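You operate a simulated robot arm through the tools that you are given. There is no shell and no other tool. Be economical: measure what you need, move in short steps, check, and stop when the job is done.

The job below is to be done with a simulated robot arm. You get a single attempt, and the scene is never put back.

TASK
Straighten the upright by the corner: turn the blue knob till the level's bubble sits between its lines.
Fine: lay the blue spirit level on its shelf, close the turn clip of the wall bracket and put the level back. Set down upright: blue spirit level.

Only the result counts: the job must be done as asked and must still hold three seconds after the hand-in. Knocking over, shifting, dropping, spilling or breaking anything else fails it.

THE ROBOT
A 6-joint arm with a two-finger parallel gripper on a trunk, on a base that drives. Base frame: it is fixed to the floor where the robot stands at the start and does not move with it; the origin is under the middle of the robot, x ahead of it, y to its left, z up. Units: m, degrees, N and s.
With the tool pointing down near the work surface it reaches from about 0.22 to 0.68 m from the robot's upright axis, wherever it stands. Its first joint turns from -166.0 to 166.0 degrees. Places, roughly: blue knob [1.9, -0.6, 0.9]; shelf of the upright by the corner [1.8, -0.4, 1.2]; steel upright by the corner [1.9, -0.4, 1.2]; turn clip of the wall bracket [1.9, -0.4, 0.7]. Payload 4.1 kg.
Tool frame: the origin (TCP) lies between the finger pads and is the grasp point; the fingertips stand 0.023 m ahead of it; z points along the fingers, y is the line along which they close. Largest opening 0.094 m; finger width 0.038, thickness 0.01; the body of the gripper, 0.054 by 0.096 m, starts 0.039 m behind the TCP.
Orientation is told as [roll, pitch, yaw] about the base's x, y, z axes, in that order, counted from this pose: with the fingers straight down and closing along the base's y, the tool's x points along the base's -x, its y along +y and its z along -z.

THE INTERFACE
- The arm moves only by the tool drive_tool. Its argument "series" is a list of rows, each a list of 7 numbers: the shift along the base's x, y, z in m, then the turn, a rotation vector about the base's x, y, z in degrees, then the closure, from 0 (fully open) to 1 (shut). In form: [[tx, ty, tz, ax, ay, az, fingers], ...]. A call has 1 to 12 rows; each row shifts and turns the commanded pose from where the row before left it. A row lasts 0.2 s, in which the tool goes at most 0.05 m and 8.6 degrees; a call with a longer step from one row to the next is refused whole, and so is a gripper value outside its range. Where a pose cannot be reached the arm comes as near as it can. A force on the tool above 40 N (or 10 N above the force at the start of the call, whichever is more), or a blocked arm, ends the call early, and 0.2 s more pass. The fingers move at their own pace (about 0.045 m/s each) and stop on an object; they squeeze with about 41 N. The grip force told is the motor's: it shows also when the fingers shut on nothing. Time passes only in rows, and 0.2 s behind the last, so rows that do not move let the fingers close. It gives the time, the measured TCP pose, the force on the tool (base axes), the opening and the grip force at its end, in the units of the frame above (readings bear some noise), with the torque about the TCP (base axes, N m) and any sound that the robot's microphone picked up.
- Cameras (640 x 400 px; columns grow to the right, rows downward): "scene" is now at [0.0136, 0.1215, 1.5735]; the picture's right is [-0.53, -0.85, 0.00], its down [-0.51, 0.32, -0.80] and it looks along [0.68, -0.42, -0.60] (base axes); focal length 283 px, centre (320, 200). "wrist" rides on the gripper at [0.086, 0.016, -0.075] in the tool frame; the picture's right is [-0.18, 0.98, 0.00], its down [-0.58, -0.11, -0.81] and it looks along [-0.79, -0.15, 0.59] (tool axes); focal length 243 px, centre (320, 200). There is no depth. A picture from a camera that has moved, and an enlarged one, comes with that camera's place and axes in the base frame and with its lens.
- snapshot(camera): a new picture of that camera. No time passes.
- slide_trunk(by): slides the trunk up (or, below 0, down) by that many m; the arm and the scene camera ride with it, the base frame stays. It gives what a move gives, with no picture.
- steer(legs): drives the robot by 1 to 6 legs, each [ahead, turn to the left] in m and degrees, along the robot's own axes; the way and the turn of a leg run together, so that a leg with both is an arc; at most 1.5 m and 180 degrees a leg. The arm and the cameras ride along, it lands a little off, and it stops where it bumps. It gives what a move gives.
- aim_head(pan, tilt): turns the head with the scene camera to pan (to the left, within 155 degrees either way) and tilt (down, from -29 to 69), counted from straight ahead of the robot. It gives what a move gives.
- close_up(camera, box): a new picture of the part [left, top, right, bottom] of that camera's present view, enlarged. No time passes.
- sign_off(): hands the job in; it is judged then, once.

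Work in short steps. Places have to be worked out from the pictures, the camera data and where the tool is seen: move nearer, look again, correct. Check each grasp and each placing, and mend what went wrong. You have 120 turns and 78 pictures in all, those below and enlarged ones among them. Open the gripper and draw the arm clear of the work before you hand the job in, unless the task says otherwise; then end with one line.

The tools are called after ">>>" as name(argument=value, ...) on one line, values as JSON. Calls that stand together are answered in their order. drive_tool: Moves the arm, as the interface text tells. Its arguments: {"type":"object","properties":{"series":{"type":"array","items":{"type":"array","items":{"type":"number"}}}},"required":["series"]} The other tools are called the same way: slide_trunk (by) slides the trunk up or down; steer (legs) drives the base; aim_head (pan, tilt) turns the head that bears the scene camera; snapshot (camera) takes a picture; close_up (camera, box) takes an enlarged picture of a part of a camera's view; sign_off () hands the job in.

At the start:

```text
clock: 0.0
eef_pos: [0.362, 0.0575, 1.2611]
tcp_rot: [0.1, -0.1, 0.0]
force: [0.1, 0.6, -0.7]
wrist_torque: [-0.02, -0.02, -0.02]
width: 0.0939
grip_force: 0.1
trunk travel left (down, up): [-0.525, 0.065]
robot x, y, heading: [-0.0021, 0.003, 0.0]
head pan, tilt: [-31.8, 36.7]
```

scene: 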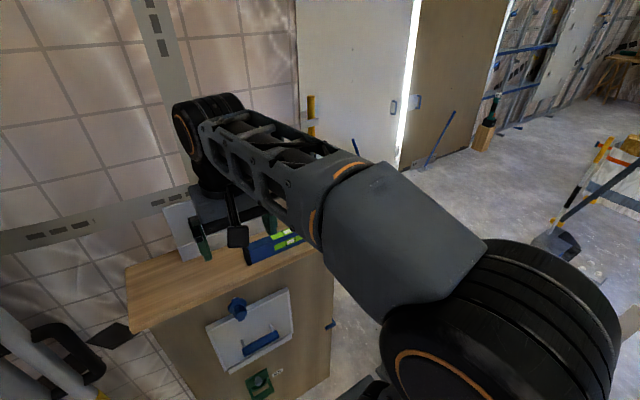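
wrist: 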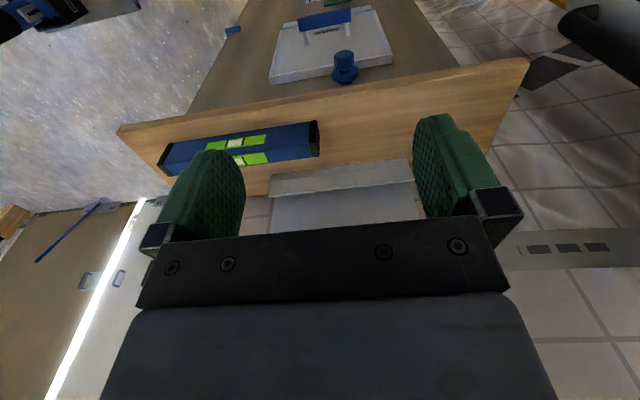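

I'll start by looking at the work area with the head aimed more directly at the upright.

>>> aim_head(pan=-15, tilt=20)

>>> snapshot(camera="scene")

```text
clock: 0.8
eef_pos: [0.3623, 0.0574, 1.261]
tcp_rot: [0.0, 0.0, 0.0]
force: [0.4, 1.0, 0.3]
wrist_torque: [-0.02, 0.02, -0.03]
width: 0.0938
grip_force: 0.0
trunk travel left (down, up): [-0.525, 0.065]
robot x, y, heading: [0.0043, 0.0009, -0.0]
head pan, tilt: [-15.0, 20.0]
```

```text
75 pictures are left
camera scene: at [0.0295, 0.1433, 1.5999], right [-0.26, -0.97, 0.0], down [-0.33, 0.09, -0.94], along [0.91, -0.24, -0.34], focal length 283 px, centre (320, 200)
```

scene: 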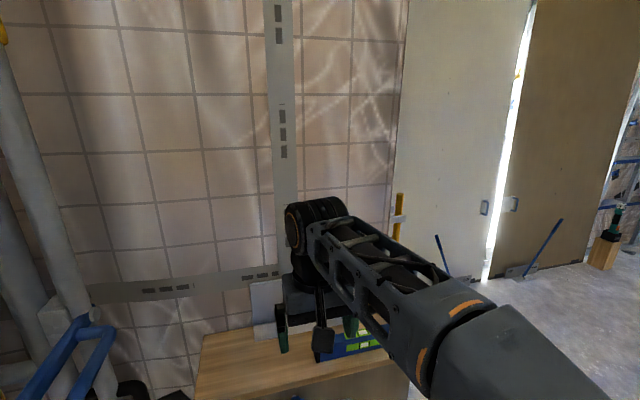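

The arm hides the work. I swing it to the left to see.

>>> drive_tool(series=[[0, 0.05, 0, 0, 0, 0, 0], [0, 0.05, 0, 0, 0, 0, 0], [0, 0.05, 0, 0, 0, 0, 0], [-0.02, 0.045, 0, 0, 0, 0, 0], [-0.02, 0.045, 0, 0, 0, 0, 0], [-0.02, 0.045, 0, 0, 0, 0, 0], [-0.02, 0.045, 0, 0, 0, 0, 0], [-0.02, 0.045, 0, 0, 0, 0, 0]])

>>> snapshot(camera="scene")

```text
clock: 2.0
eef_pos: [0.3329, 0.2757, 1.2637]
tcp_rot: [-0.8, -0.3, -1.1]
force: [2.9, -35.6, 0.5]
wrist_torque: [1.34, -0.04, 0.56]
width: 0.0784
grip_force: 0.1
trunk travel left (down, up): [-0.525, 0.065]
robot x, y, heading: [0.0019, -0.0025, -0.6]
head pan, tilt: [-15.0, 20.0]
stopped in row 5: the force on the tool passed its limit (the readings are from after the stop); the commanded pose is now the measured one
```

```text
74 pictures are left
camera scene: at [0.0313, 0.1377, 1.6004], right [-0.27, -0.96, 0.0], down [-0.33, 0.09, -0.94], along [0.91, -0.25, -0.34], focal length 283 px, centre (320, 200)
```

scene: 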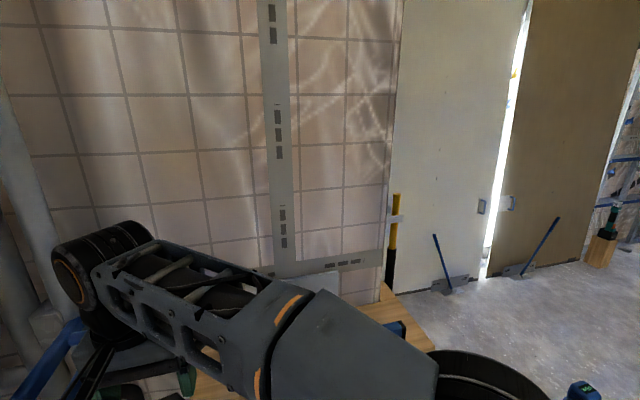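

The hand touched the pipe frame to the left. I back off to the right at once.

>>> drive_tool(series=[[0, -0.03, 0, 0, 0, 0, 0], [0, -0.05, 0, 0, 0, 0, 0], [0, -0.05, 0, 0, 0, 0, 0], [0.0, -0.05, 0, 0, 0, 0, 0]])

>>> aim_head(pan=30, tilt=30)

>>> snapshot(camera="scene")

```text
clock: 3.0
eef_pos: [0.3284, 0.1029, 1.2634]
tcp_rot: [-0.6, -0.3, -0.8]
force: [-0.4, -1.4, 0.4]
wrist_torque: [0.02, -0.01, -0.03]
width: 0.0941
grip_force: 0.1
trunk travel left (down, up): [-0.525, 0.065]
robot x, y, heading: [0.0003, -0.0, -0.4]
head pan, tilt: [-15.0, 20.0]
```

```text
clock: 4.1
eef_pos: [0.3292, 0.1018, 1.2636]
tcp_rot: [-0.5, -0.3, -0.9]
force: [0.7, -0.6, -0.4]
wrist_torque: [-0.02, 0.0, 0.01]
width: 0.0939
grip_force: 0.1
trunk travel left (down, up): [-0.525, 0.065]
robot x, y, heading: [0.0013, 0.0005, -0.4]
head pan, tilt: [30.0, 30.0]
```

```text
73 pictures are left
camera scene: at [0.0188, 0.2126, 1.5839], right [0.5, -0.87, 0.0], down [-0.43, -0.25, -0.87], along [0.75, 0.43, -0.5], focal length 283 px, centre (320, 200)
```

scene: 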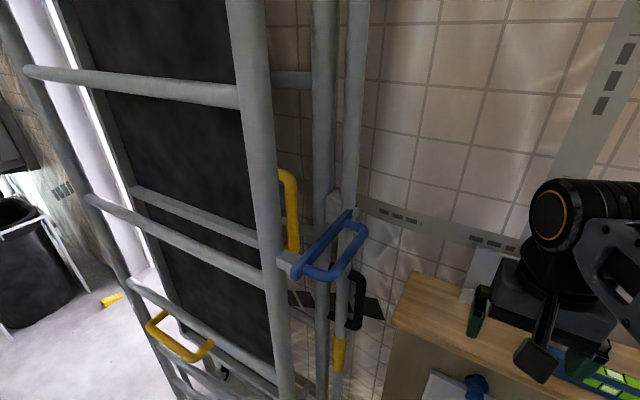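

The pole frame looks undisturbed. Now I look to the right, toward [1.9, -0.5], with the arm out of the way of the view.

>>> aim_head(pan=-25, tilt=5)

>>> snapshot(camera="scene")

>>> snapshot(camera="wrist")

```text
clock: 5.4
eef_pos: [0.329, 0.1041, 1.2627]
tcp_rot: [-0.6, -0.2, -0.8]
force: [0.4, 0.5, -0.5]
wrist_torque: [-0.01, 0.0, 0.03]
width: 0.0941
grip_force: 0.0
trunk travel left (down, up): [-0.525, 0.065]
robot x, y, heading: [-0.0022, -0.0013, -0.1]
head pan, tilt: [-25.0, 5.0]
```

```text
72 pictures are left
camera scene: at [0.0233, 0.1286, 1.6243], right [-0.43, -0.91, 0.0], down [-0.08, 0.04, -1.0], along [0.9, -0.42, -0.09], focal length 283 px, centre (320, 200)
```

scene: 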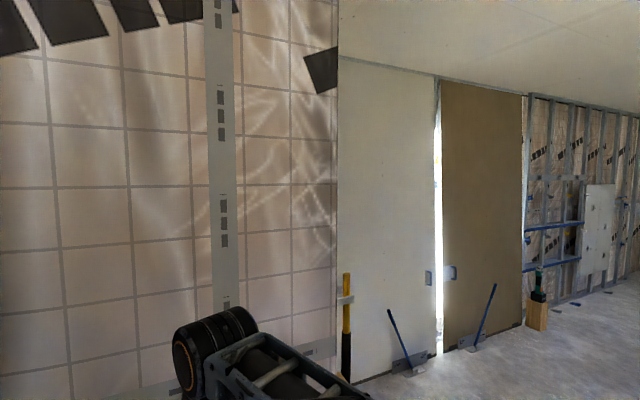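

```text
71 pictures are left
camera wrist: at [0.2427, 0.1215, 1.3366], right [0.2, 0.98, -0.01], down [0.58, -0.11, 0.81], along [0.79, -0.17, -0.59], focal length 243 px, centre (320, 200)
```

wrist: 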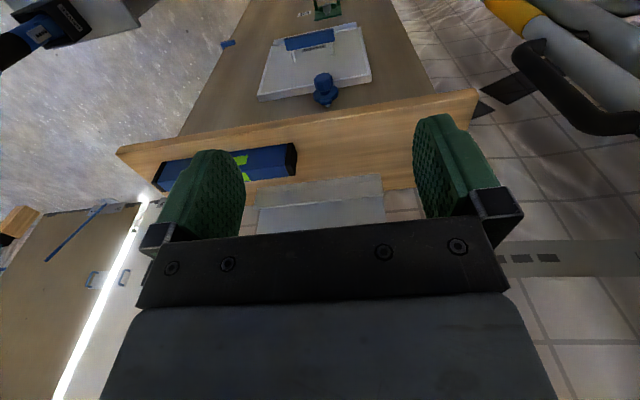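

The cabinet before me lies at about x=0.5, far from the listed places, so I survey more around before deciding.

>>> aim_head(pan=-70, tilt=35)

>>> snapshot(camera="scene")

```text
clock: 6.5
eef_pos: [0.3292, 0.1024, 1.2635]
tcp_rot: [-0.6, -0.3, -0.8]
force: [0.2, 0.2, -1.2]
wrist_torque: [-0.01, 0.01, -0.02]
width: 0.0939
grip_force: 0.1
trunk travel left (down, up): [-0.525, 0.065]
robot x, y, heading: [-0.0009, -0.0006, 0.1]
head pan, tilt: [-70.0, 35.0]
```

```text
70 pictures are left
camera scene: at [-0.0299, 0.0848, 1.5761], right [-0.94, -0.34, 0.0], down [-0.19, 0.54, -0.82], along [0.28, -0.77, -0.57], focal length 283 px, centre (320, 200)
```

scene: 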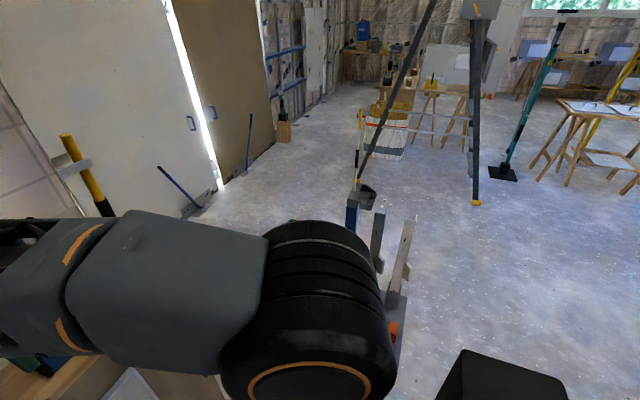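

The doors' wall works out at x≈1.75, so the tiled partition (x≈0.7, ending near y≈-0.26) hides the space by the corner. I need to drive around it; first I check the floor to my right.

>>> aim_head(pan=-110, tilt=50)

>>> snapshot(camera="scene")

```text
clock: 7.5
eef_pos: [0.3287, 0.1028, 1.2638]
tcp_rot: [-0.6, -0.4, -0.8]
force: [0.2, 0.0, -0.3]
wrist_torque: [0.0, 0.0, -0.02]
width: 0.0939
grip_force: 0.1
trunk travel left (down, up): [-0.525, 0.065]
robot x, y, heading: [-0.0005, -0.0022, -0.3]
head pan, tilt: [-110.0, 50.0]
```

```text
69 pictures are left
camera scene: at [-0.0863, 0.0954, 1.5544], right [-0.94, 0.34, 0.0], down [0.26, 0.72, -0.64], along [-0.22, -0.6, -0.77], focal length 283 px, centre (320, 200)
```

scene: 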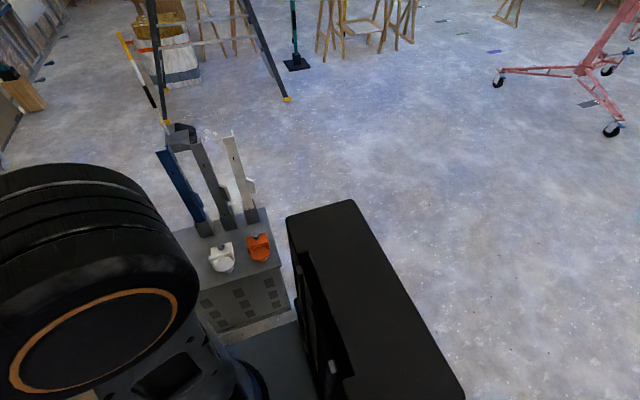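

A rack stands close at my right side. I look closer at whether it's part of the robot.

>>> aim_head(pan=-85, tilt=65)

>>> snapshot(camera="scene")

```text
clock: 8.4
eef_pos: [0.3291, 0.1023, 1.263]
tcp_rot: [-0.7, -0.3, -0.8]
force: [-0.1, 0.2, 0.0]
wrist_torque: [0.03, 0.0, -0.02]
width: 0.094
grip_force: 0.0
trunk travel left (down, up): [-0.525, 0.065]
robot x, y, heading: [0.0023, -0.0001, -0.1]
head pan, tilt: [-85.0, 65.0]
```

```text
68 pictures are left
camera scene: at [-0.0548, 0.1071, 1.5363], right [-1.0, -0.08, 0.0], down [-0.07, 0.9, -0.42], along [0.03, -0.42, -0.91], focal length 283 px, centre (320, 200)
```

scene: 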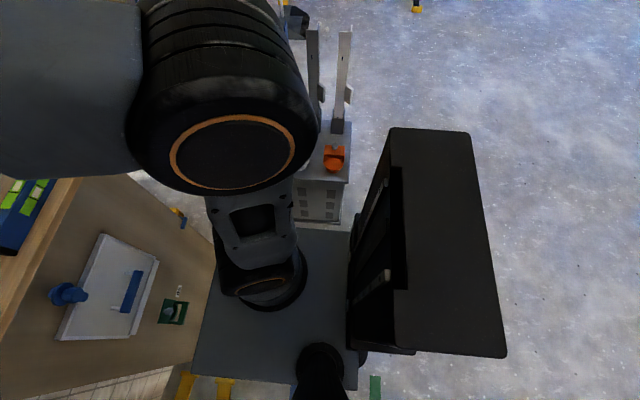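

I check behind the robot before backing up.

>>> aim_head(pan=-150, tilt=45)

>>> snapshot(camera="scene")

>>> aim_head(pan=130, tilt=45)

>>> snapshot(camera="scene")

```text
clock: 9.8
eef_pos: [0.3297, 0.1023, 1.2638]
tcp_rot: [-0.6, -0.3, -0.8]
force: [0.1, 0.2, 0.3]
wrist_torque: [-0.02, 0.01, -0.01]
width: 0.0939
grip_force: 0.0
trunk travel left (down, up): [-0.525, 0.065]
robot x, y, heading: [0.0037, -0.0003, -0.2]
head pan, tilt: [-150.0, 45.0]
```

```text
67 pictures are left
camera scene: at [-0.1303, 0.1272, 1.5612], right [-0.5, 0.87, 0.0], down [0.61, 0.35, -0.71], along [-0.61, -0.35, -0.71], focal length 283 px, centre (320, 200)
```

scene: 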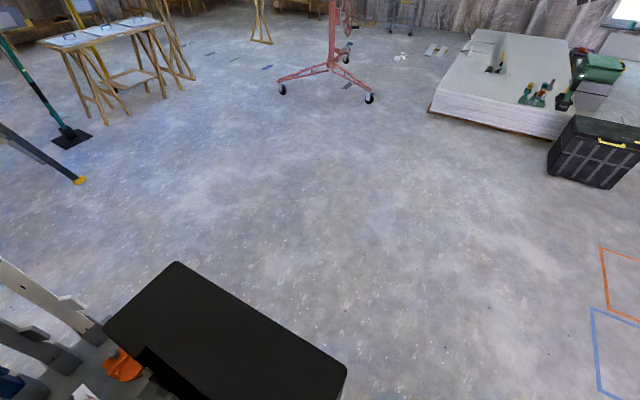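

```text
clock: 13.7
eef_pos: [0.3303, 0.1025, 1.2625]
tcp_rot: [-0.5, -0.2, -0.8]
force: [0.3, -0.2, 0.5]
wrist_torque: [0.02, -0.01, 0.06]
width: 0.0939
grip_force: 0.0
trunk travel left (down, up): [-0.525, 0.065]
robot x, y, heading: [-0.0003, -0.002, -0.1]
head pan, tilt: [130.0, 45.0]
```

```text
66 pictures are left
camera scene: at [-0.1118, 0.2302, 1.5613], right [0.77, 0.64, 0.0], down [0.45, -0.54, -0.71], along [-0.45, 0.54, -0.71], focal length 283 px, centre (320, 200)
```

scene: 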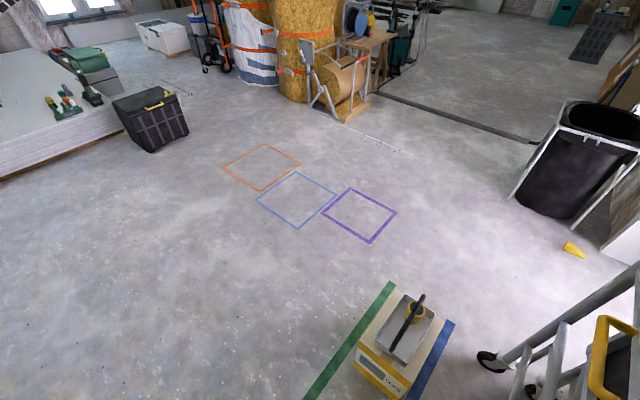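

Behind is clear; I back up 0.6 m and look ahead.

>>> steer(legs=[[-0.6, 0]])

>>> aim_head(pan=-45, tilt=30)

>>> snapshot(camera="scene")

```text
clock: 17.0
eef_pos: [-0.265, 0.1046, 1.2627]
tcp_rot: [-0.6, -0.3, -1.2]
force: [0.6, 0.2, -0.6]
wrist_torque: [0.02, 0.02, -0.01]
width: 0.0941
grip_force: 0.1
trunk travel left (down, up): [-0.525, 0.065]
robot x, y, heading: [-0.5959, 0.0047, -0.5]
head pan, tilt: [130.0, 45.0]
```

```text
clock: 19.7
eef_pos: [-0.2661, 0.1045, 1.2631]
tcp_rot: [-0.6, -0.3, -1.3]
force: [0.4, -0.1, -0.8]
wrist_torque: [0.03, 0.01, -0.01]
width: 0.0941
grip_force: 0.0
trunk travel left (down, up): [-0.525, 0.065]
robot x, y, heading: [-0.5958, 0.0062, -0.4]
head pan, tilt: [-45.0, 30.0]
```

```text
65 pictures are left
camera scene: at [-0.5906, 0.1081, 1.5839], right [-0.71, -0.7, 0.0], down [-0.35, 0.36, -0.87], along [0.61, -0.62, -0.5], focal length 283 px, centre (320, 200)
```

scene: 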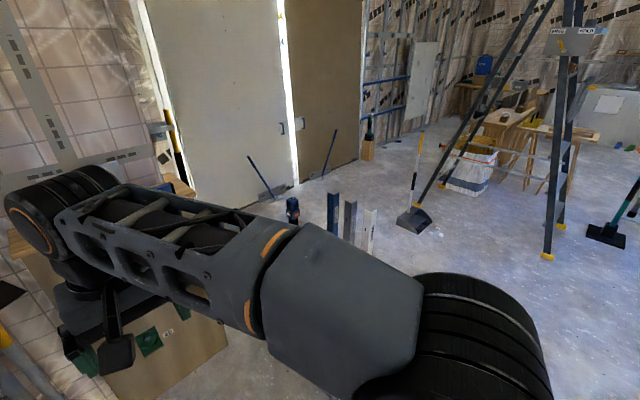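

The rack stays on the floor at about (0.1,-0.4), and something with a blue-black tool stands beyond it. I turn right and drive clear of it, then look again.

>>> steer(legs=[[0, -80], [1.1, 0]])

>>> aim_head(pan=75, tilt=30)

>>> snapshot(camera="scene")

```text
clock: 28.7
eef_pos: [-0.3071, -1.3898, 1.2627]
tcp_rot: [-0.6, -0.2, -83.4]
force: [-0.8, 1.1, -0.6]
wrist_torque: [0.0, 0.0, 0.01]
width: 0.0941
grip_force: 0.1
trunk travel left (down, up): [-0.525, 0.065]
robot x, y, heading: [-0.4474, -1.0788, -82.9]
head pan, tilt: [-45.0, 30.0]
```

```text
clock: 30.7
eef_pos: [-0.3078, -1.391, 1.2629]
tcp_rot: [-0.6, -0.2, -83.5]
force: [-0.2, -0.8, -0.2]
wrist_torque: [0.01, 0.0, 0.01]
width: 0.094
grip_force: 0.1
trunk travel left (down, up): [-0.525, 0.065]
robot x, y, heading: [-0.4521, -1.0752, -82.8]
head pan, tilt: [75.0, 30.0]
```

```text
64 pictures are left
camera scene: at [-0.2042, -1.0082, 1.5839], right [-0.14, -0.99, 0.0], down [-0.5, 0.07, -0.87], along [0.86, -0.12, -0.5], focal length 283 px, centre (320, 200)
```

scene: 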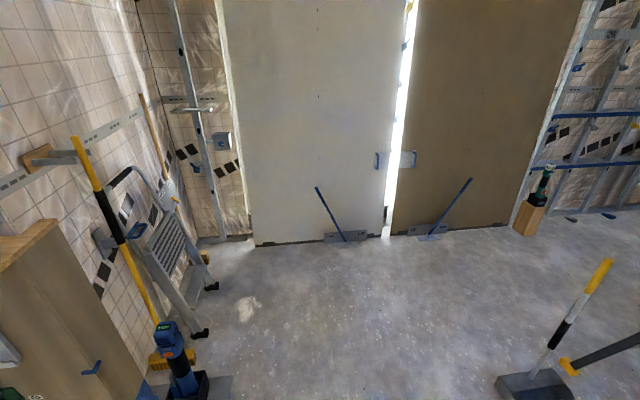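

Now the upright by the corner is visible, with shelf, knob and clip. I take an enlarged look.

>>> close_up(camera="scene", box=[140, 40, 260, 250])

>>> close_up(camera="scene", box=[0, 120, 300, 400])

```text
1.90 times, centred on (200, 145) of scene
camera zoom: at [-0.2042, -1.0082, 1.5839], right [-0.14, -0.99, 0.0], down [-0.5, 0.07, -0.87], along [0.86, -0.12, -0.5], focal length 540 px, centre (549, 305)
```

zoom: 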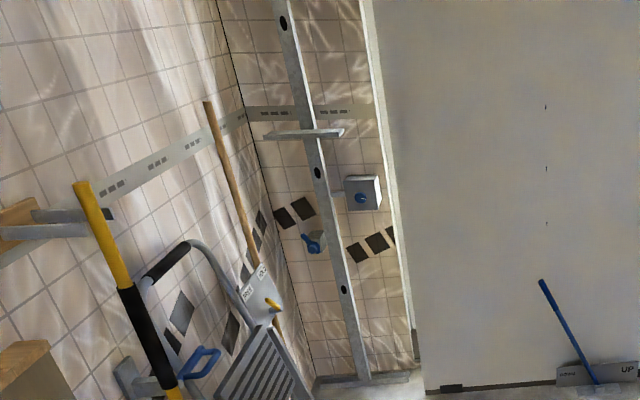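

```text
1.43 times, centred on (150, 260) of scene
camera zoom: at [-0.2042, -1.0082, 1.5839], right [-0.14, -0.99, 0.0], down [-0.5, 0.07, -0.87], along [0.86, -0.12, -0.5], focal length 405 px, centre (563, 114)
```

zoom: 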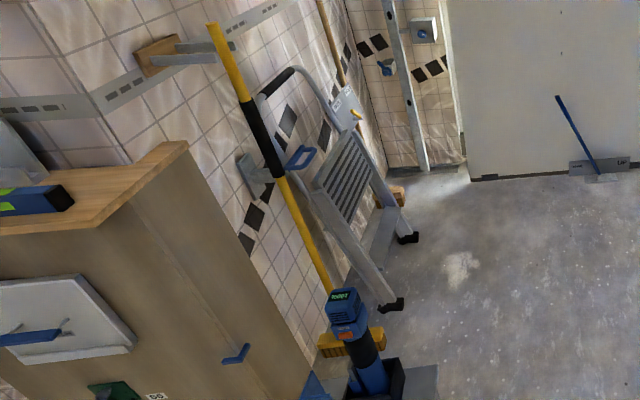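

Upright ≈(1.9,-0.45), knob ≈(1.9,-0.57,0.91), clip ≈(1.88,-0.36,0.74) agree with the list. The level lies on the cabinet; I go back to fetch it from the start place.

>>> steer(legs=[[-1.06, 0], [0, 82.8], [0.5, 0]])

>>> aim_head(pan=-10, tilt=45)

>>> snapshot(camera="wrist")

>>> snapshot(camera="scene")

```text
clock: 42.3
eef_pos: [0.2498, 0.0872, 1.2625]
tcp_rot: [-0.7, -0.3, -0.5]
force: [-0.4, -0.1, -0.6]
wrist_torque: [-0.03, -0.02, -0.02]
width: 0.0942
grip_force: 0.0
trunk travel left (down, up): [-0.525, 0.065]
robot x, y, heading: [-0.0811, -0.0164, 0.1]
head pan, tilt: [75.0, 30.0]
```

```text
clock: 43.9
eef_pos: [0.2513, 0.0866, 1.2645]
tcp_rot: [-0.6, -0.3, -0.4]
force: [0.0, 0.1, 0.4]
wrist_torque: [-0.02, 0.01, 0.0]
width: 0.0939
grip_force: 0.1
trunk travel left (down, up): [-0.525, 0.065]
robot x, y, heading: [-0.0776, -0.0175, 0.1]
head pan, tilt: [-10.0, 45.0]
```

```text
61 pictures are left
camera wrist: at [0.1645, 0.1057, 1.3365], right [0.19, 0.98, -0.01], down [0.58, -0.11, 0.81], along [0.79, -0.16, -0.59], focal length 243 px, centre (320, 200)
```

wrist: 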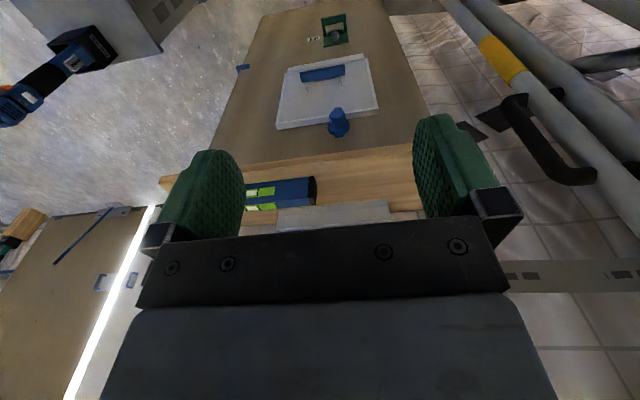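

```text
60 pictures are left
camera scene: at [-0.0581, 0.1365, 1.5613], right [-0.17, -0.99, 0.0], down [-0.7, 0.12, -0.71], along [0.7, -0.12, -0.71], focal length 283 px, centre (320, 200)
```

scene: 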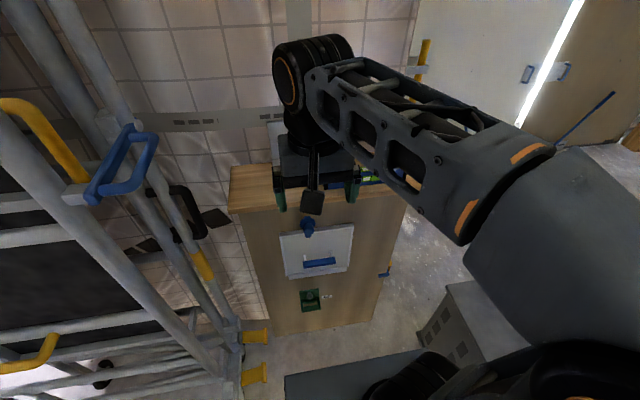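

I rotate the gripper so the fingers close along x (level lies along y) and shift over the level to view it.

>>> drive_tool(series=[[0.015, -0.012, 0.01, 0, 0, 8.2, 0], [0.015, -0.012, 0.01, 0, 0, 8.2, 0], [0.015, -0.012, 0.01, 0, 0, 8.2, 0], [0.015, -0.012, 0, 0, 0, 8.2, 0], [0.015, -0.012, 0, 0, 0, 8.2, 0], [0.015, -0.012, 0, 0, 0, 8.2, 0], [0.015, -0.012, 0, 0, 0, 8.2, 0], [0.015, -0.012, 0, 0, 0, 8.2, 0], [0.015, -0.012, 0, 0, 0, 8.2, 0], [0.015, -0.012, 0, 0, 0, 8.2, 0], [0.015, -0.012, 0, 0, 0, 8.2, 0]])

>>> snapshot(camera="wrist")

>>> snapshot(camera="scene")

```text
clock: 46.3
eef_pos: [0.4171, -0.046, 1.2935]
tcp_rot: [-0.6, -0.3, 90.0]
force: [0.2, -0.1, -0.3]
wrist_torque: [-0.02, -0.01, -0.02]
width: 0.0944
grip_force: 0.0
trunk travel left (down, up): [-0.525, 0.065]
robot x, y, heading: [-0.081, -0.0172, 0.2]
head pan, tilt: [-10.0, 45.0]
```

```text
59 pictures are left
camera wrist: at [0.4003, -0.1323, 1.3666], right [-0.98, 0.19, -0.01], down [0.1, 0.58, 0.81], along [0.16, 0.8, -0.59], focal length 243 px, centre (320, 200)
```

wrist: 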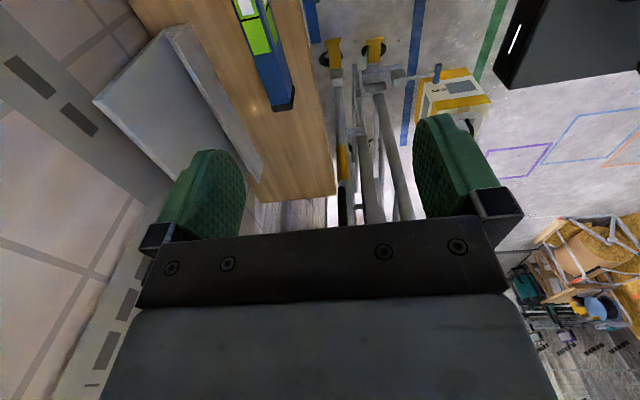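

```text
58 pictures are left
camera scene: at [-0.0577, 0.1362, 1.5613], right [-0.17, -0.99, 0.0], down [-0.7, 0.12, -0.71], along [0.7, -0.12, -0.71], focal length 283 px, centre (320, 200)
```

scene: 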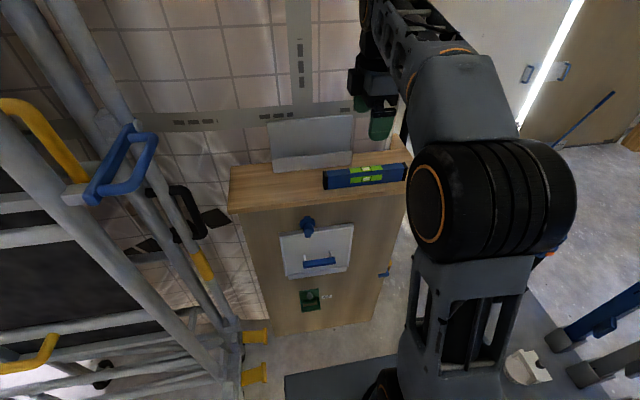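

Clear view of the level now. I enlarge it to judge its height, thickness and angle.

>>> close_up(camera="scene", box=[220, 100, 420, 225])

>>> close_up(camera="wrist", box=[150, 0, 350, 125])

```text
3.20 times, centred on (320, 162) of scene
camera zoom: at [-0.0577, 0.1362, 1.5613], right [-0.17, -0.99, 0.0], down [-0.7, 0.12, -0.71], along [0.7, -0.12, -0.71], focal length 907 px, centre (320, 320)
```

zoom: 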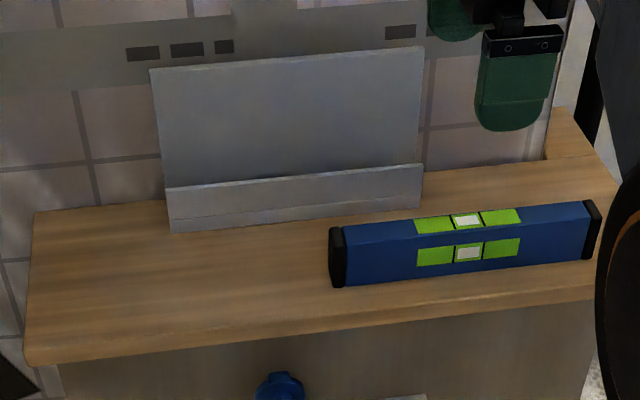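

```text
3.20 times, centred on (250, 62) of wrist
camera zoom: at [0.4003, -0.1323, 1.3666], right [-0.98, 0.19, -0.01], down [0.1, 0.58, 0.81], along [0.16, 0.8, -0.59], focal length 776 px, centre (544, 640)
```

zoom: 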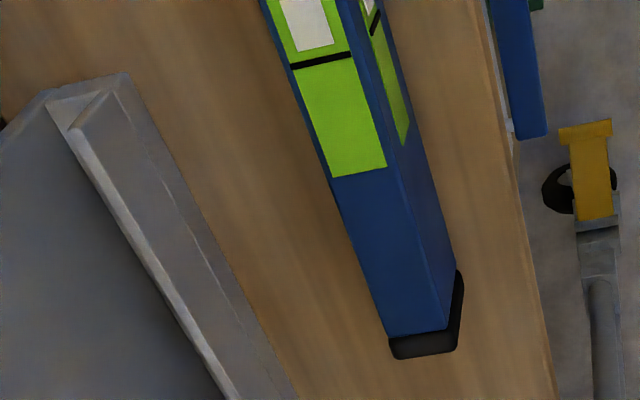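

Level: centre ≈(0.482,-0.075), top z≈1.10, bench ≈1.057. I'll grip near its right end (y≈-0.137): move over and partway down, then check.

>>> drive_tool(series=[[0.033, -0.045, 0, 0, 0, 0, 0], [0.033, -0.046, 0, 0.6, 0.3, 0, 0], [0, 0, -0.04, 0, 0, 0, 0], [0, 0, -0.04, 0, 0, 0, 0], [0, 0, -0.03, 0, 0, 0, 0], [0, 0, 0, 0, 0, 0, 0]])

>>> snapshot(camera="scene")

>>> snapshot(camera="wrist")

```text
refused: row 1 steps farther than a row can; nothing moved
```

```text
55 pictures are left
camera scene: at [-0.0577, 0.1362, 1.5613], right [-0.17, -0.99, 0.0], down [-0.7, 0.12, -0.71], along [0.7, -0.12, -0.71], focal length 283 px, centre (320, 200)
```

scene: 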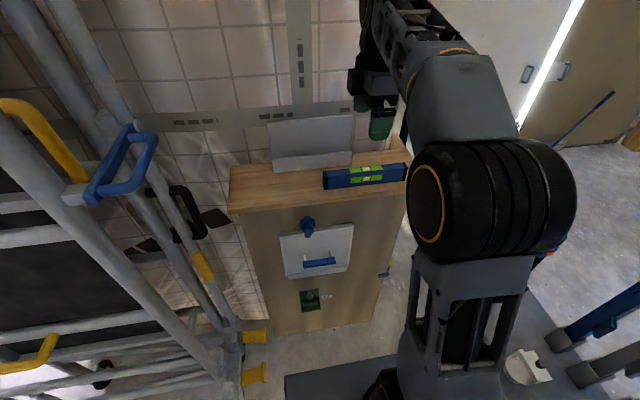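

```text
54 pictures are left
camera wrist: at [0.4003, -0.1323, 1.3666], right [-0.98, 0.19, -0.01], down [0.1, 0.58, 0.81], along [0.16, 0.8, -0.59], focal length 243 px, centre (320, 200)
```

wrist: 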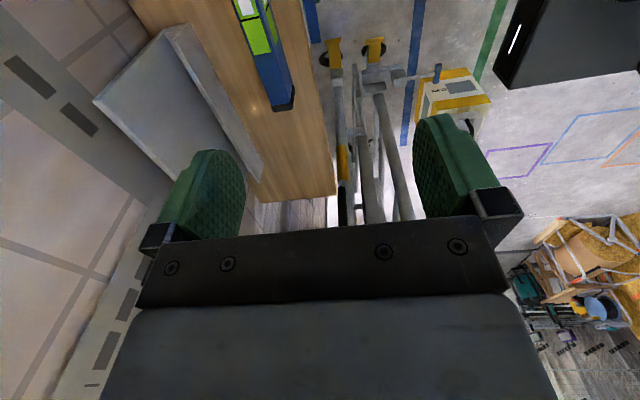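

The step was too long; I redo it in smaller rows.

>>> drive_tool(series=[[0.022, -0.03, 0, 0, 0, 0, 0], [0.022, -0.03, 0, 0.6, 0.3, 0, 0], [0.022, -0.031, 0, 0, 0, 0, 0], [0, 0, -0.04, 0, 0, 0, 0], [0, 0, -0.04, 0, 0, 0, 0], [0, 0, -0.03, 0, 0, 0, 0], [0, 0, 0, 0, 0, 0, 0]])

>>> snapshot(camera="wrist")

```text
clock: 47.9
eef_pos: [0.4818, -0.1344, 1.1825]
tcp_rot: [-0.3, -0.9, 89.8]
force: [-0.1, -0.5, -0.2]
wrist_torque: [0.02, 0.01, 0.01]
width: 0.094
grip_force: 0.1
trunk travel left (down, up): [-0.525, 0.065]
robot x, y, heading: [-0.0753, -0.0163, 0.2]
head pan, tilt: [-10.0, 45.0]
```

```text
53 pictures are left
camera wrist: at [0.4656, -0.2215, 1.2552], right [-0.98, 0.19, 0.0], down [0.11, 0.57, 0.82], along [0.15, 0.8, -0.58], focal length 243 px, centre (320, 200)
```

wrist: 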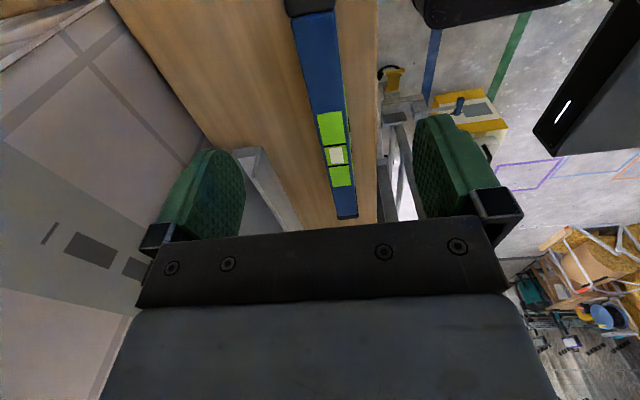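

Aligned well (level spans y -0.178..0.029, x≈0.48). I descend and close.

>>> drive_tool(series=[[0, 0, -0.04, 0, 0, 0, 0], [0, 0, -0.035, 0, 0, 0, 0], [0, 0, -0.018, 0, 0, 0, 0], [0, 0, 0, 0, 0, 0, 0.4], [0, 0, 0, 0, 0, 0, 1], [0, 0, 0, 0, 0, 0, 1], [0, 0, 0, 0, 0, 0, 1], [0, 0, 0, 0, 0, 0, 1], [0, 0, 0, 0, 0, 0, 1]])

```text
clock: 49.9
eef_pos: [0.4811, -0.1357, 1.0904]
tcp_rot: [-0.3, -0.9, 89.8]
force: [-0.3, -0.1, 1.8]
wrist_torque: [-0.03, 0.07, 0.05]
width: 0.0236
grip_force: 41.2
trunk travel left (down, up): [-0.525, 0.065]
robot x, y, heading: [-0.0752, -0.0216, -0.1]
head pan, tilt: [-10.0, 45.0]
```

Gripped (width 23.6 mm). I lift and check.

>>> drive_tool(series=[[0, 0, 0.02, 0, 0, 0, 1], [0, 0, 0.04, 0, 0, 0, 1], [0, 0, 0.04, 0, 0, 0, 1], [0, 0, 0.04, 0, 0, 0, 1], [0, 0, 0, 0, 0, 0, 1]])

>>> snapshot(camera="scene")

```text
clock: 51.1
eef_pos: [0.4824, -0.1362, 1.2324]
tcp_rot: [-0.3, -1.0, 89.7]
force: [0.2, 0.6, -1.6]
wrist_torque: [-0.14, -0.04, 0.0]
width: 0.0236
grip_force: 40.6
trunk travel left (down, up): [-0.525, 0.065]
robot x, y, heading: [-0.0787, -0.0155, 0.3]
head pan, tilt: [-10.0, 45.0]
```

```text
52 pictures are left
camera scene: at [-0.058, 0.1364, 1.5613], right [-0.17, -0.99, 0.0], down [-0.7, 0.12, -0.71], along [0.7, -0.12, -0.71], focal length 283 px, centre (320, 200)
```

scene: 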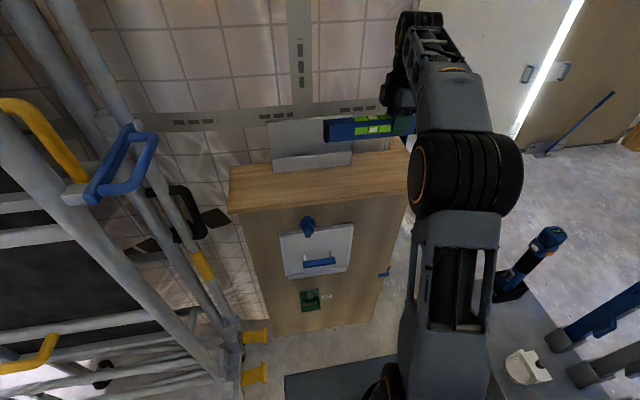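

Held level. I retract the arm a bit, then drive back and around towards the upright, stopping first at (≈-0.35,-1.2).

>>> drive_tool(series=[[-0.045, 0.01, 0.01, 0, 0, 0, 1], [-0.045, 0.01, 0.01, 0, 0, 0, 1], [-0.045, 0.01, 0, 0, 0, 0, 1], [-0.045, 0.01, 0, 0, 0, 0, 1]])

>>> steer(legs=[[-0.55, 0], [0, -83], [1.25, 0], [0, 83]])

>>> aim_head(pan=5, tilt=35)

>>> snapshot(camera="scene")

```text
clock: 52.1
eef_pos: [0.3028, -0.0941, 1.2515]
tcp_rot: [-0.3, -0.9, 89.7]
force: [-1.2, 0.3, -1.1]
wrist_torque: [-0.11, -0.02, 0.0]
width: 0.0236
grip_force: 41.0
trunk travel left (down, up): [-0.525, 0.065]
robot x, y, heading: [-0.0778, -0.0133, -0.2]
head pan, tilt: [-10.0, 45.0]
```

```text
clock: 68.4
eef_pos: [-0.1165, -1.3775, 1.2524]
tcp_rot: [-0.3, -0.9, 87.6]
force: [-0.3, -0.4, -1.2]
wrist_torque: [-0.12, 0.0, -0.01]
width: 0.0238
grip_force: 40.6
trunk travel left (down, up): [-0.525, 0.065]
robot x, y, heading: [-0.4936, -1.2828, -2.2]
head pan, tilt: [-10.0, 45.0]
```

```text
clock: 69.2
eef_pos: [-0.1161, -1.3779, 1.2523]
tcp_rot: [-0.2, -0.8, 87.7]
force: [-0.5, -0.4, -2.2]
wrist_torque: [-0.11, -0.01, 0.03]
width: 0.0236
grip_force: 41.2
trunk travel left (down, up): [-0.525, 0.065]
robot x, y, heading: [-0.491, -1.2842, -1.9]
head pan, tilt: [5.0, 35.0]
```

```text
51 pictures are left
camera scene: at [-0.4596, -1.1122, 1.576], right [0.05, -1.0, 0.0], down [-0.57, -0.03, -0.82], along [0.82, 0.04, -0.57], focal length 283 px, centre (320, 200)
```

scene: 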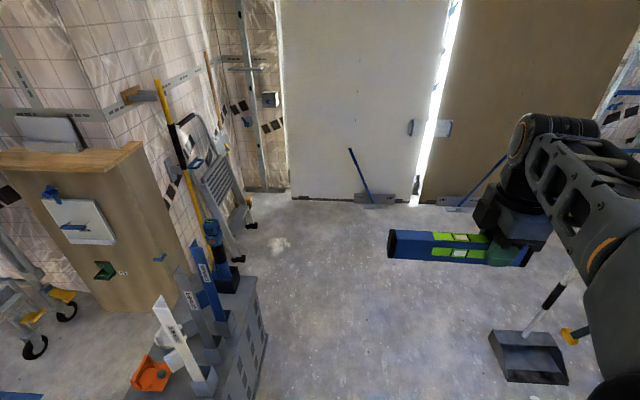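

Path is clear along y≈-1.3. I drive ahead 1.2 m, then turn toward the upright and look.

>>> steer(legs=[[0, 2], [1.3, 0], [0, 40]])

>>> aim_head(pan=-5, tilt=25)

>>> snapshot(camera="scene")

```text
clock: 78.0
eef_pos: [1.1574, -1.1012, 1.2519]
tcp_rot: [-0.3, -0.9, 130.2]
force: [-0.1, -0.3, -1.0]
wrist_torque: [-0.09, -0.07, -0.02]
width: 0.0237
grip_force: 41.2
trunk travel left (down, up): [-0.525, 0.065]
robot x, y, heading: [0.8129, -1.2909, 40.3]
head pan, tilt: [5.0, 35.0]
```

```text
clock: 78.8
eef_pos: [1.1576, -1.1029, 1.2518]
tcp_rot: [-0.2, -1.0, 130.1]
force: [-0.5, 0.8, -2.2]
wrist_torque: [-0.05, -0.06, -0.01]
width: 0.0236
grip_force: 40.9
trunk travel left (down, up): [-0.525, 0.065]
robot x, y, heading: [0.8168, -1.2919, 40.3]
head pan, tilt: [-5.0, 25.0]
```

```text
50 pictures are left
camera scene: at [0.7376, -1.1467, 1.5918], right [0.58, -0.81, 0.0], down [-0.34, -0.25, -0.91], along [0.74, 0.53, -0.42], focal length 283 px, centre (320, 200)
```

scene: 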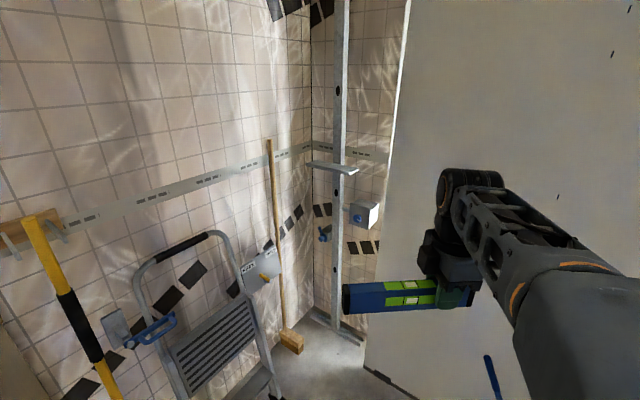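

>>> close_up(camera="scene", box=[270, 120, 430, 360])

```text
1.67 times, centred on (350, 240) of scene
camera zoom: at [0.7376, -1.1467, 1.5918], right [0.58, -0.81, 0.0], down [-0.34, -0.25, -0.91], along [0.74, 0.53, -0.42], focal length 472 px, centre (270, 133)
```

zoom: 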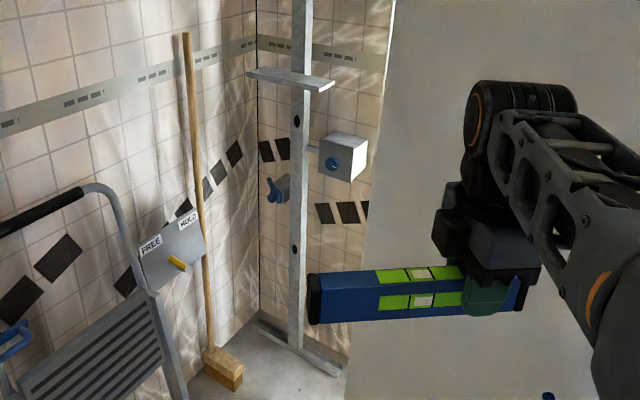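

Shelf ≈ from (1.80,-0.32) to (1.84,-0.56) at z≈1.167, knob ≈(1.83,-0.59,0.93), clip ≈(1.85,-0.37,0.755). To plan the parking spot I look down at my own base outline.

>>> aim_head(pan=25, tilt=69)

>>> snapshot(camera="scene")

```text
clock: 79.9
eef_pos: [1.1573, -1.1025, 1.2519]
tcp_rot: [-0.3, -0.9, 130.1]
force: [0.0, 0.5, -1.3]
wrist_torque: [-0.11, -0.09, -0.03]
width: 0.0239
grip_force: 40.6
trunk travel left (down, up): [-0.525, 0.065]
robot x, y, heading: [0.8139, -1.2872, 40.4]
head pan, tilt: [25.0, 68.8]
```

```text
48 pictures are left
camera scene: at [0.6858, -1.1493, 1.5325], right [0.91, -0.42, 0.0], down [-0.39, -0.85, -0.36], along [0.15, 0.33, -0.93], focal length 283 px, centre (320, 200)
```

scene: 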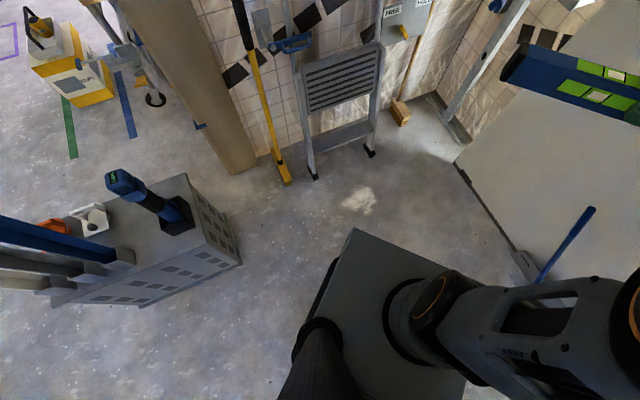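

The base is moderately small (about 0.25–0.3 m ahead, 0.21 half width); the stool feet are at (0.97,-0.46) and (1.35,-0.45). I drive to about (1.33,-1.0) heading 60°.

>>> steer(legs=[[0, -11.5], [0.59, 0], [0, 31]])

>>> aim_head(pan=-10, tilt=35)

>>> snapshot(camera="scene")

```text
clock: 85.4
eef_pos: [1.5882, -0.7173, 1.2514]
tcp_rot: [-0.3, -0.9, 149.2]
force: [-0.8, -0.1, -1.6]
wrist_torque: [-0.04, -0.09, -0.02]
width: 0.0237
grip_force: 41.1
trunk travel left (down, up): [-0.525, 0.065]
robot x, y, heading: [1.3273, -1.0079, 59.7]
head pan, tilt: [25.0, 68.8]
```

```text
clock: 86.4
eef_pos: [1.5883, -0.7179, 1.2522]
tcp_rot: [-0.2, -0.9, 149.2]
force: [0.1, -0.1, -0.8]
wrist_torque: [-0.04, -0.05, 0.01]
width: 0.0239
grip_force: 40.8
trunk travel left (down, up): [-0.525, 0.065]
robot x, y, heading: [1.3277, -1.0054, 59.3]
head pan, tilt: [-10.0, 35.0]
```

```text
47 pictures are left
camera scene: at [1.211, -0.9062, 1.576], right [0.76, -0.65, 0.0], down [-0.37, -0.44, -0.82], along [0.53, 0.62, -0.57], focal length 283 px, centre (320, 200)
```

scene: 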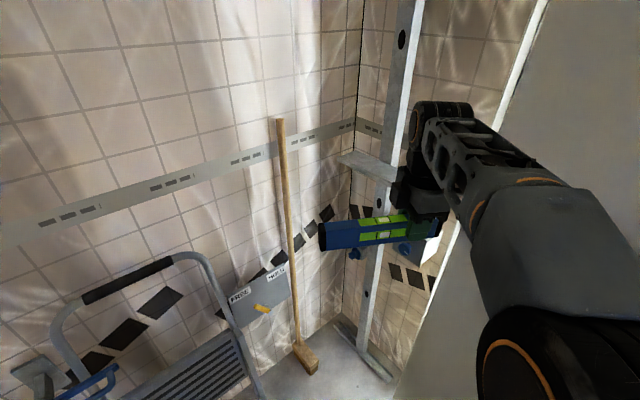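

I rotate the gripper to yaw 90 (level parallel to the shelf) in place, then look with both cameras.

>>> drive_tool(series=[[0, 0, 0.01, 0, 0, -8.2, 1], [0, 0, 0.01, 0, 0, -8.2, 1], [0, 0, 0.01, 0, 0, -8.2, 1], [0, 0, 0, 0, 0, -8.2, 1], [0, 0, 0, 0, 0, -8.2, 1], [0, 0, 0, 0, 0, -8.2, 1], [0, 0, 0, 0, 0, -8.2, 1], [0, 0, 0, 0, 0, -1.8, 1], [0, 0, 0, 0, 0, 0, 1]])

>>> snapshot(camera="wrist")

>>> snapshot(camera="scene")

```text
clock: 88.4
eef_pos: [1.5894, -0.72, 1.2839]
tcp_rot: [-0.2, -0.9, 90.0]
force: [0.1, -0.5, -1.8]
wrist_torque: [-0.08, -0.03, 0.03]
width: 0.0238
grip_force: 41.1
trunk travel left (down, up): [-0.525, 0.065]
robot x, y, heading: [1.3284, -1.0051, 59.4]
head pan, tilt: [-10.0, 35.0]
```

```text
46 pictures are left
camera wrist: at [1.5729, -0.8055, 1.3551], right [-0.98, 0.18, 0.0], down [0.11, 0.57, 0.82], along [0.15, 0.8, -0.58], focal length 243 px, centre (320, 200)
```

wrist: 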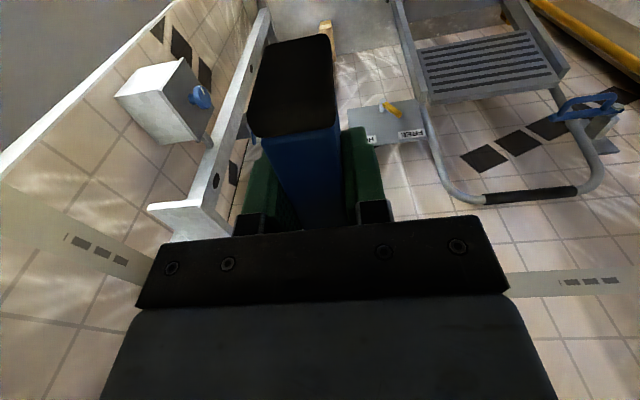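

```text
45 pictures are left
camera scene: at [1.2111, -0.9062, 1.5761], right [0.76, -0.65, 0.0], down [-0.37, -0.44, -0.82], along [0.53, 0.62, -0.57], focal length 283 px, centre (320, 200)
```

scene: 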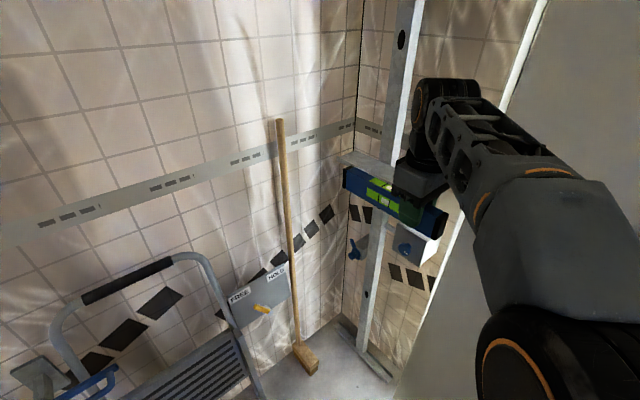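

>>> close_up(camera="wrist", box=[80, 0, 350, 250])

>>> close_up(camera="scene", box=[220, 130, 460, 330])

```text
1.60 times, centred on (215, 125) of wrist
camera zoom: at [1.5729, -0.8055, 1.3551], right [-0.98, 0.18, 0.0], down [0.11, 0.57, 0.82], along [0.15, 0.8, -0.58], focal length 388 px, centre (488, 320)
```

zoom: 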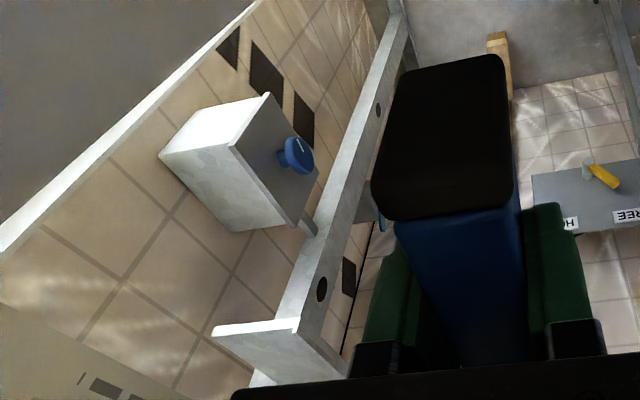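

```text
2.00 times, centred on (340, 230) of scene
camera zoom: at [1.2111, -0.9062, 1.5761], right [0.76, -0.65, 0.0], down [-0.37, -0.44, -0.82], along [0.53, 0.62, -0.57], focal length 567 px, centre (280, 140)
```

zoom: 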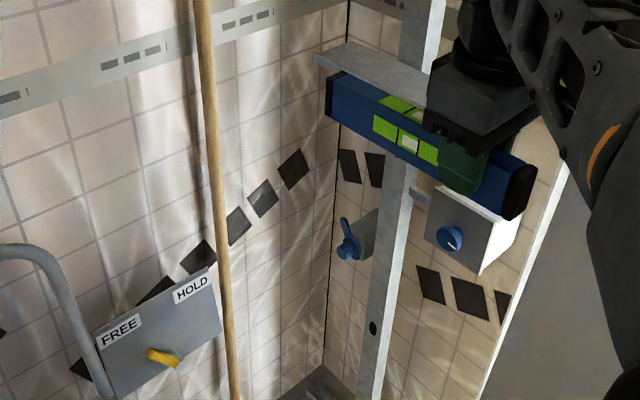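

The shelf spans about x 1.777–1.858, y -0.573…-0.315, with the upright behind it. I move to above the shelf at (1.805,-0.50), staying high.

>>> drive_tool(series=[[0.0, 0.036, 0, 0, 0, 0, 1], [0.03, 0.036, 0, 0, 0, 0, 1], [0.03, 0.036, 0, 0, 0, 0, 1], [0.03, 0.036, 0, 0, 0, 0, 1], [0.03, 0.036, 0, 0, 0, 0, 1], [0.03, 0.036, -0.01, 0, 0, 0, 1], [0.03, 0.004, -0.01, 0, 0, 0, 1], [0.03, 0.0, -0.01, 0, 0, 0, 1], [0, 0, 0, 0, 0, 0, 1]])

>>> snapshot(camera="wrist")

>>> snapshot(camera="scene")

```text
clock: 90.4
eef_pos: [1.7595, -0.5447, 1.2338]
tcp_rot: [-0.3, -0.8, 90.1]
force: [1.0, 0.7, -0.9]
wrist_torque: [-0.12, -0.04, -0.02]
width: 0.0238
grip_force: 41.2
out of reach, approached as far as the arm can: row 6, 7, 8
trunk travel left (down, up): [-0.525, 0.065]
robot x, y, heading: [1.3281, -1.0065, 59.7]
head pan, tilt: [-10.0, 35.0]
```

```text
42 pictures are left
camera wrist: at [1.7428, -0.6319, 1.3064], right [-0.98, 0.18, 0.0], down [0.1, 0.57, 0.82], along [0.15, 0.8, -0.58], focal length 243 px, centre (320, 200)
```

wrist: 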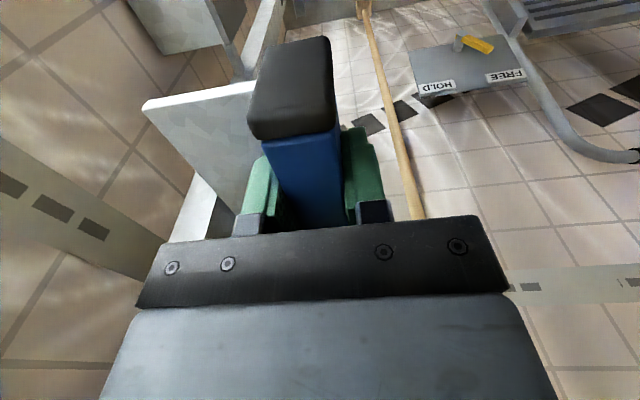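

```text
41 pictures are left
camera scene: at [1.2109, -0.9065, 1.5761], right [0.76, -0.65, 0.0], down [-0.37, -0.44, -0.82], along [0.53, 0.62, -0.57], focal length 283 px, centre (320, 200)
```

scene: 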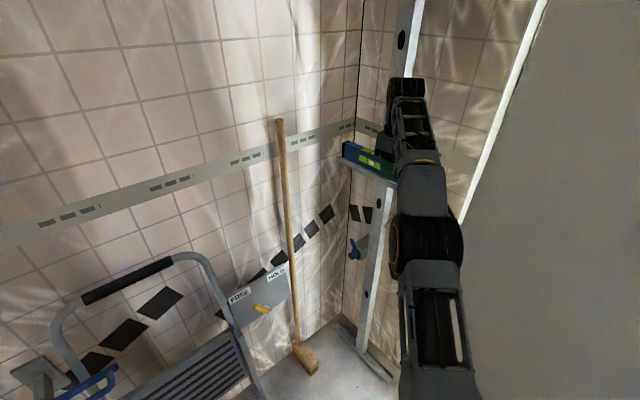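

Out of reach by ~5 cm; the base must come nearer. I first draw the arm back, then check the floor clearance before moving.

>>> drive_tool(series=[[-0.03, -0.03, 0.01, 0, 0, 0, 1], [-0.03, -0.03, 0.01, 0, 0, 0, 1], [-0.03, -0.03, 0.01, 0, 0, 0, 1], [0, -0.02, 0, 0, 0, 0, 1]])

>>> aim_head(pan=10, tilt=69)

>>> snapshot(camera="scene")

```text
clock: 91.4
eef_pos: [1.6692, -0.6542, 1.2605]
tcp_rot: [-0.3, -0.9, 90.0]
force: [0.1, -0.2, -1.9]
wrist_torque: [-0.07, 0.0, 0.03]
width: 0.0238
grip_force: 41.2
trunk travel left (down, up): [-0.525, 0.065]
robot x, y, heading: [1.3274, -1.0062, 59.6]
head pan, tilt: [-10.0, 35.0]
```

```text
clock: 92.4
eef_pos: [1.6687, -0.6535, 1.2615]
tcp_rot: [-0.3, -0.9, 90.0]
force: [-0.5, 0.5, -1.4]
wrist_torque: [-0.08, -0.02, -0.01]
width: 0.0234
grip_force: 41.0
trunk travel left (down, up): [-0.525, 0.065]
robot x, y, heading: [1.3304, -1.0072, 59.7]
head pan, tilt: [10.0, 68.8]
```

```text
40 pictures are left
camera scene: at [1.1736, -0.9208, 1.5325], right [0.94, -0.35, 0.0], down [-0.33, -0.87, -0.36], along [0.13, 0.34, -0.93], focal length 283 px, centre (320, 200)
```

scene: 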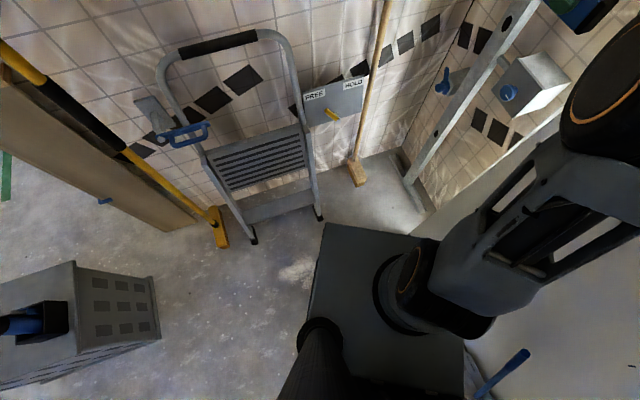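

Even in the worst case the base's left edge passes right of the stool foot. I drive 0.10 m ahead.

>>> steer(legs=[[0.1, 0]])

```text
clock: 93.6
eef_pos: [1.7192, -0.568, 1.2613]
tcp_rot: [-0.2, -0.8, 90.1]
force: [0.2, 0.8, -2.1]
wrist_torque: [-0.09, 0.03, 0.0]
width: 0.0237
grip_force: 41.1
trunk travel left (down, up): [-0.525, 0.065]
robot x, y, heading: [1.3772, -0.9252, 59.6]
head pan, tilt: [10.0, 68.8]
```

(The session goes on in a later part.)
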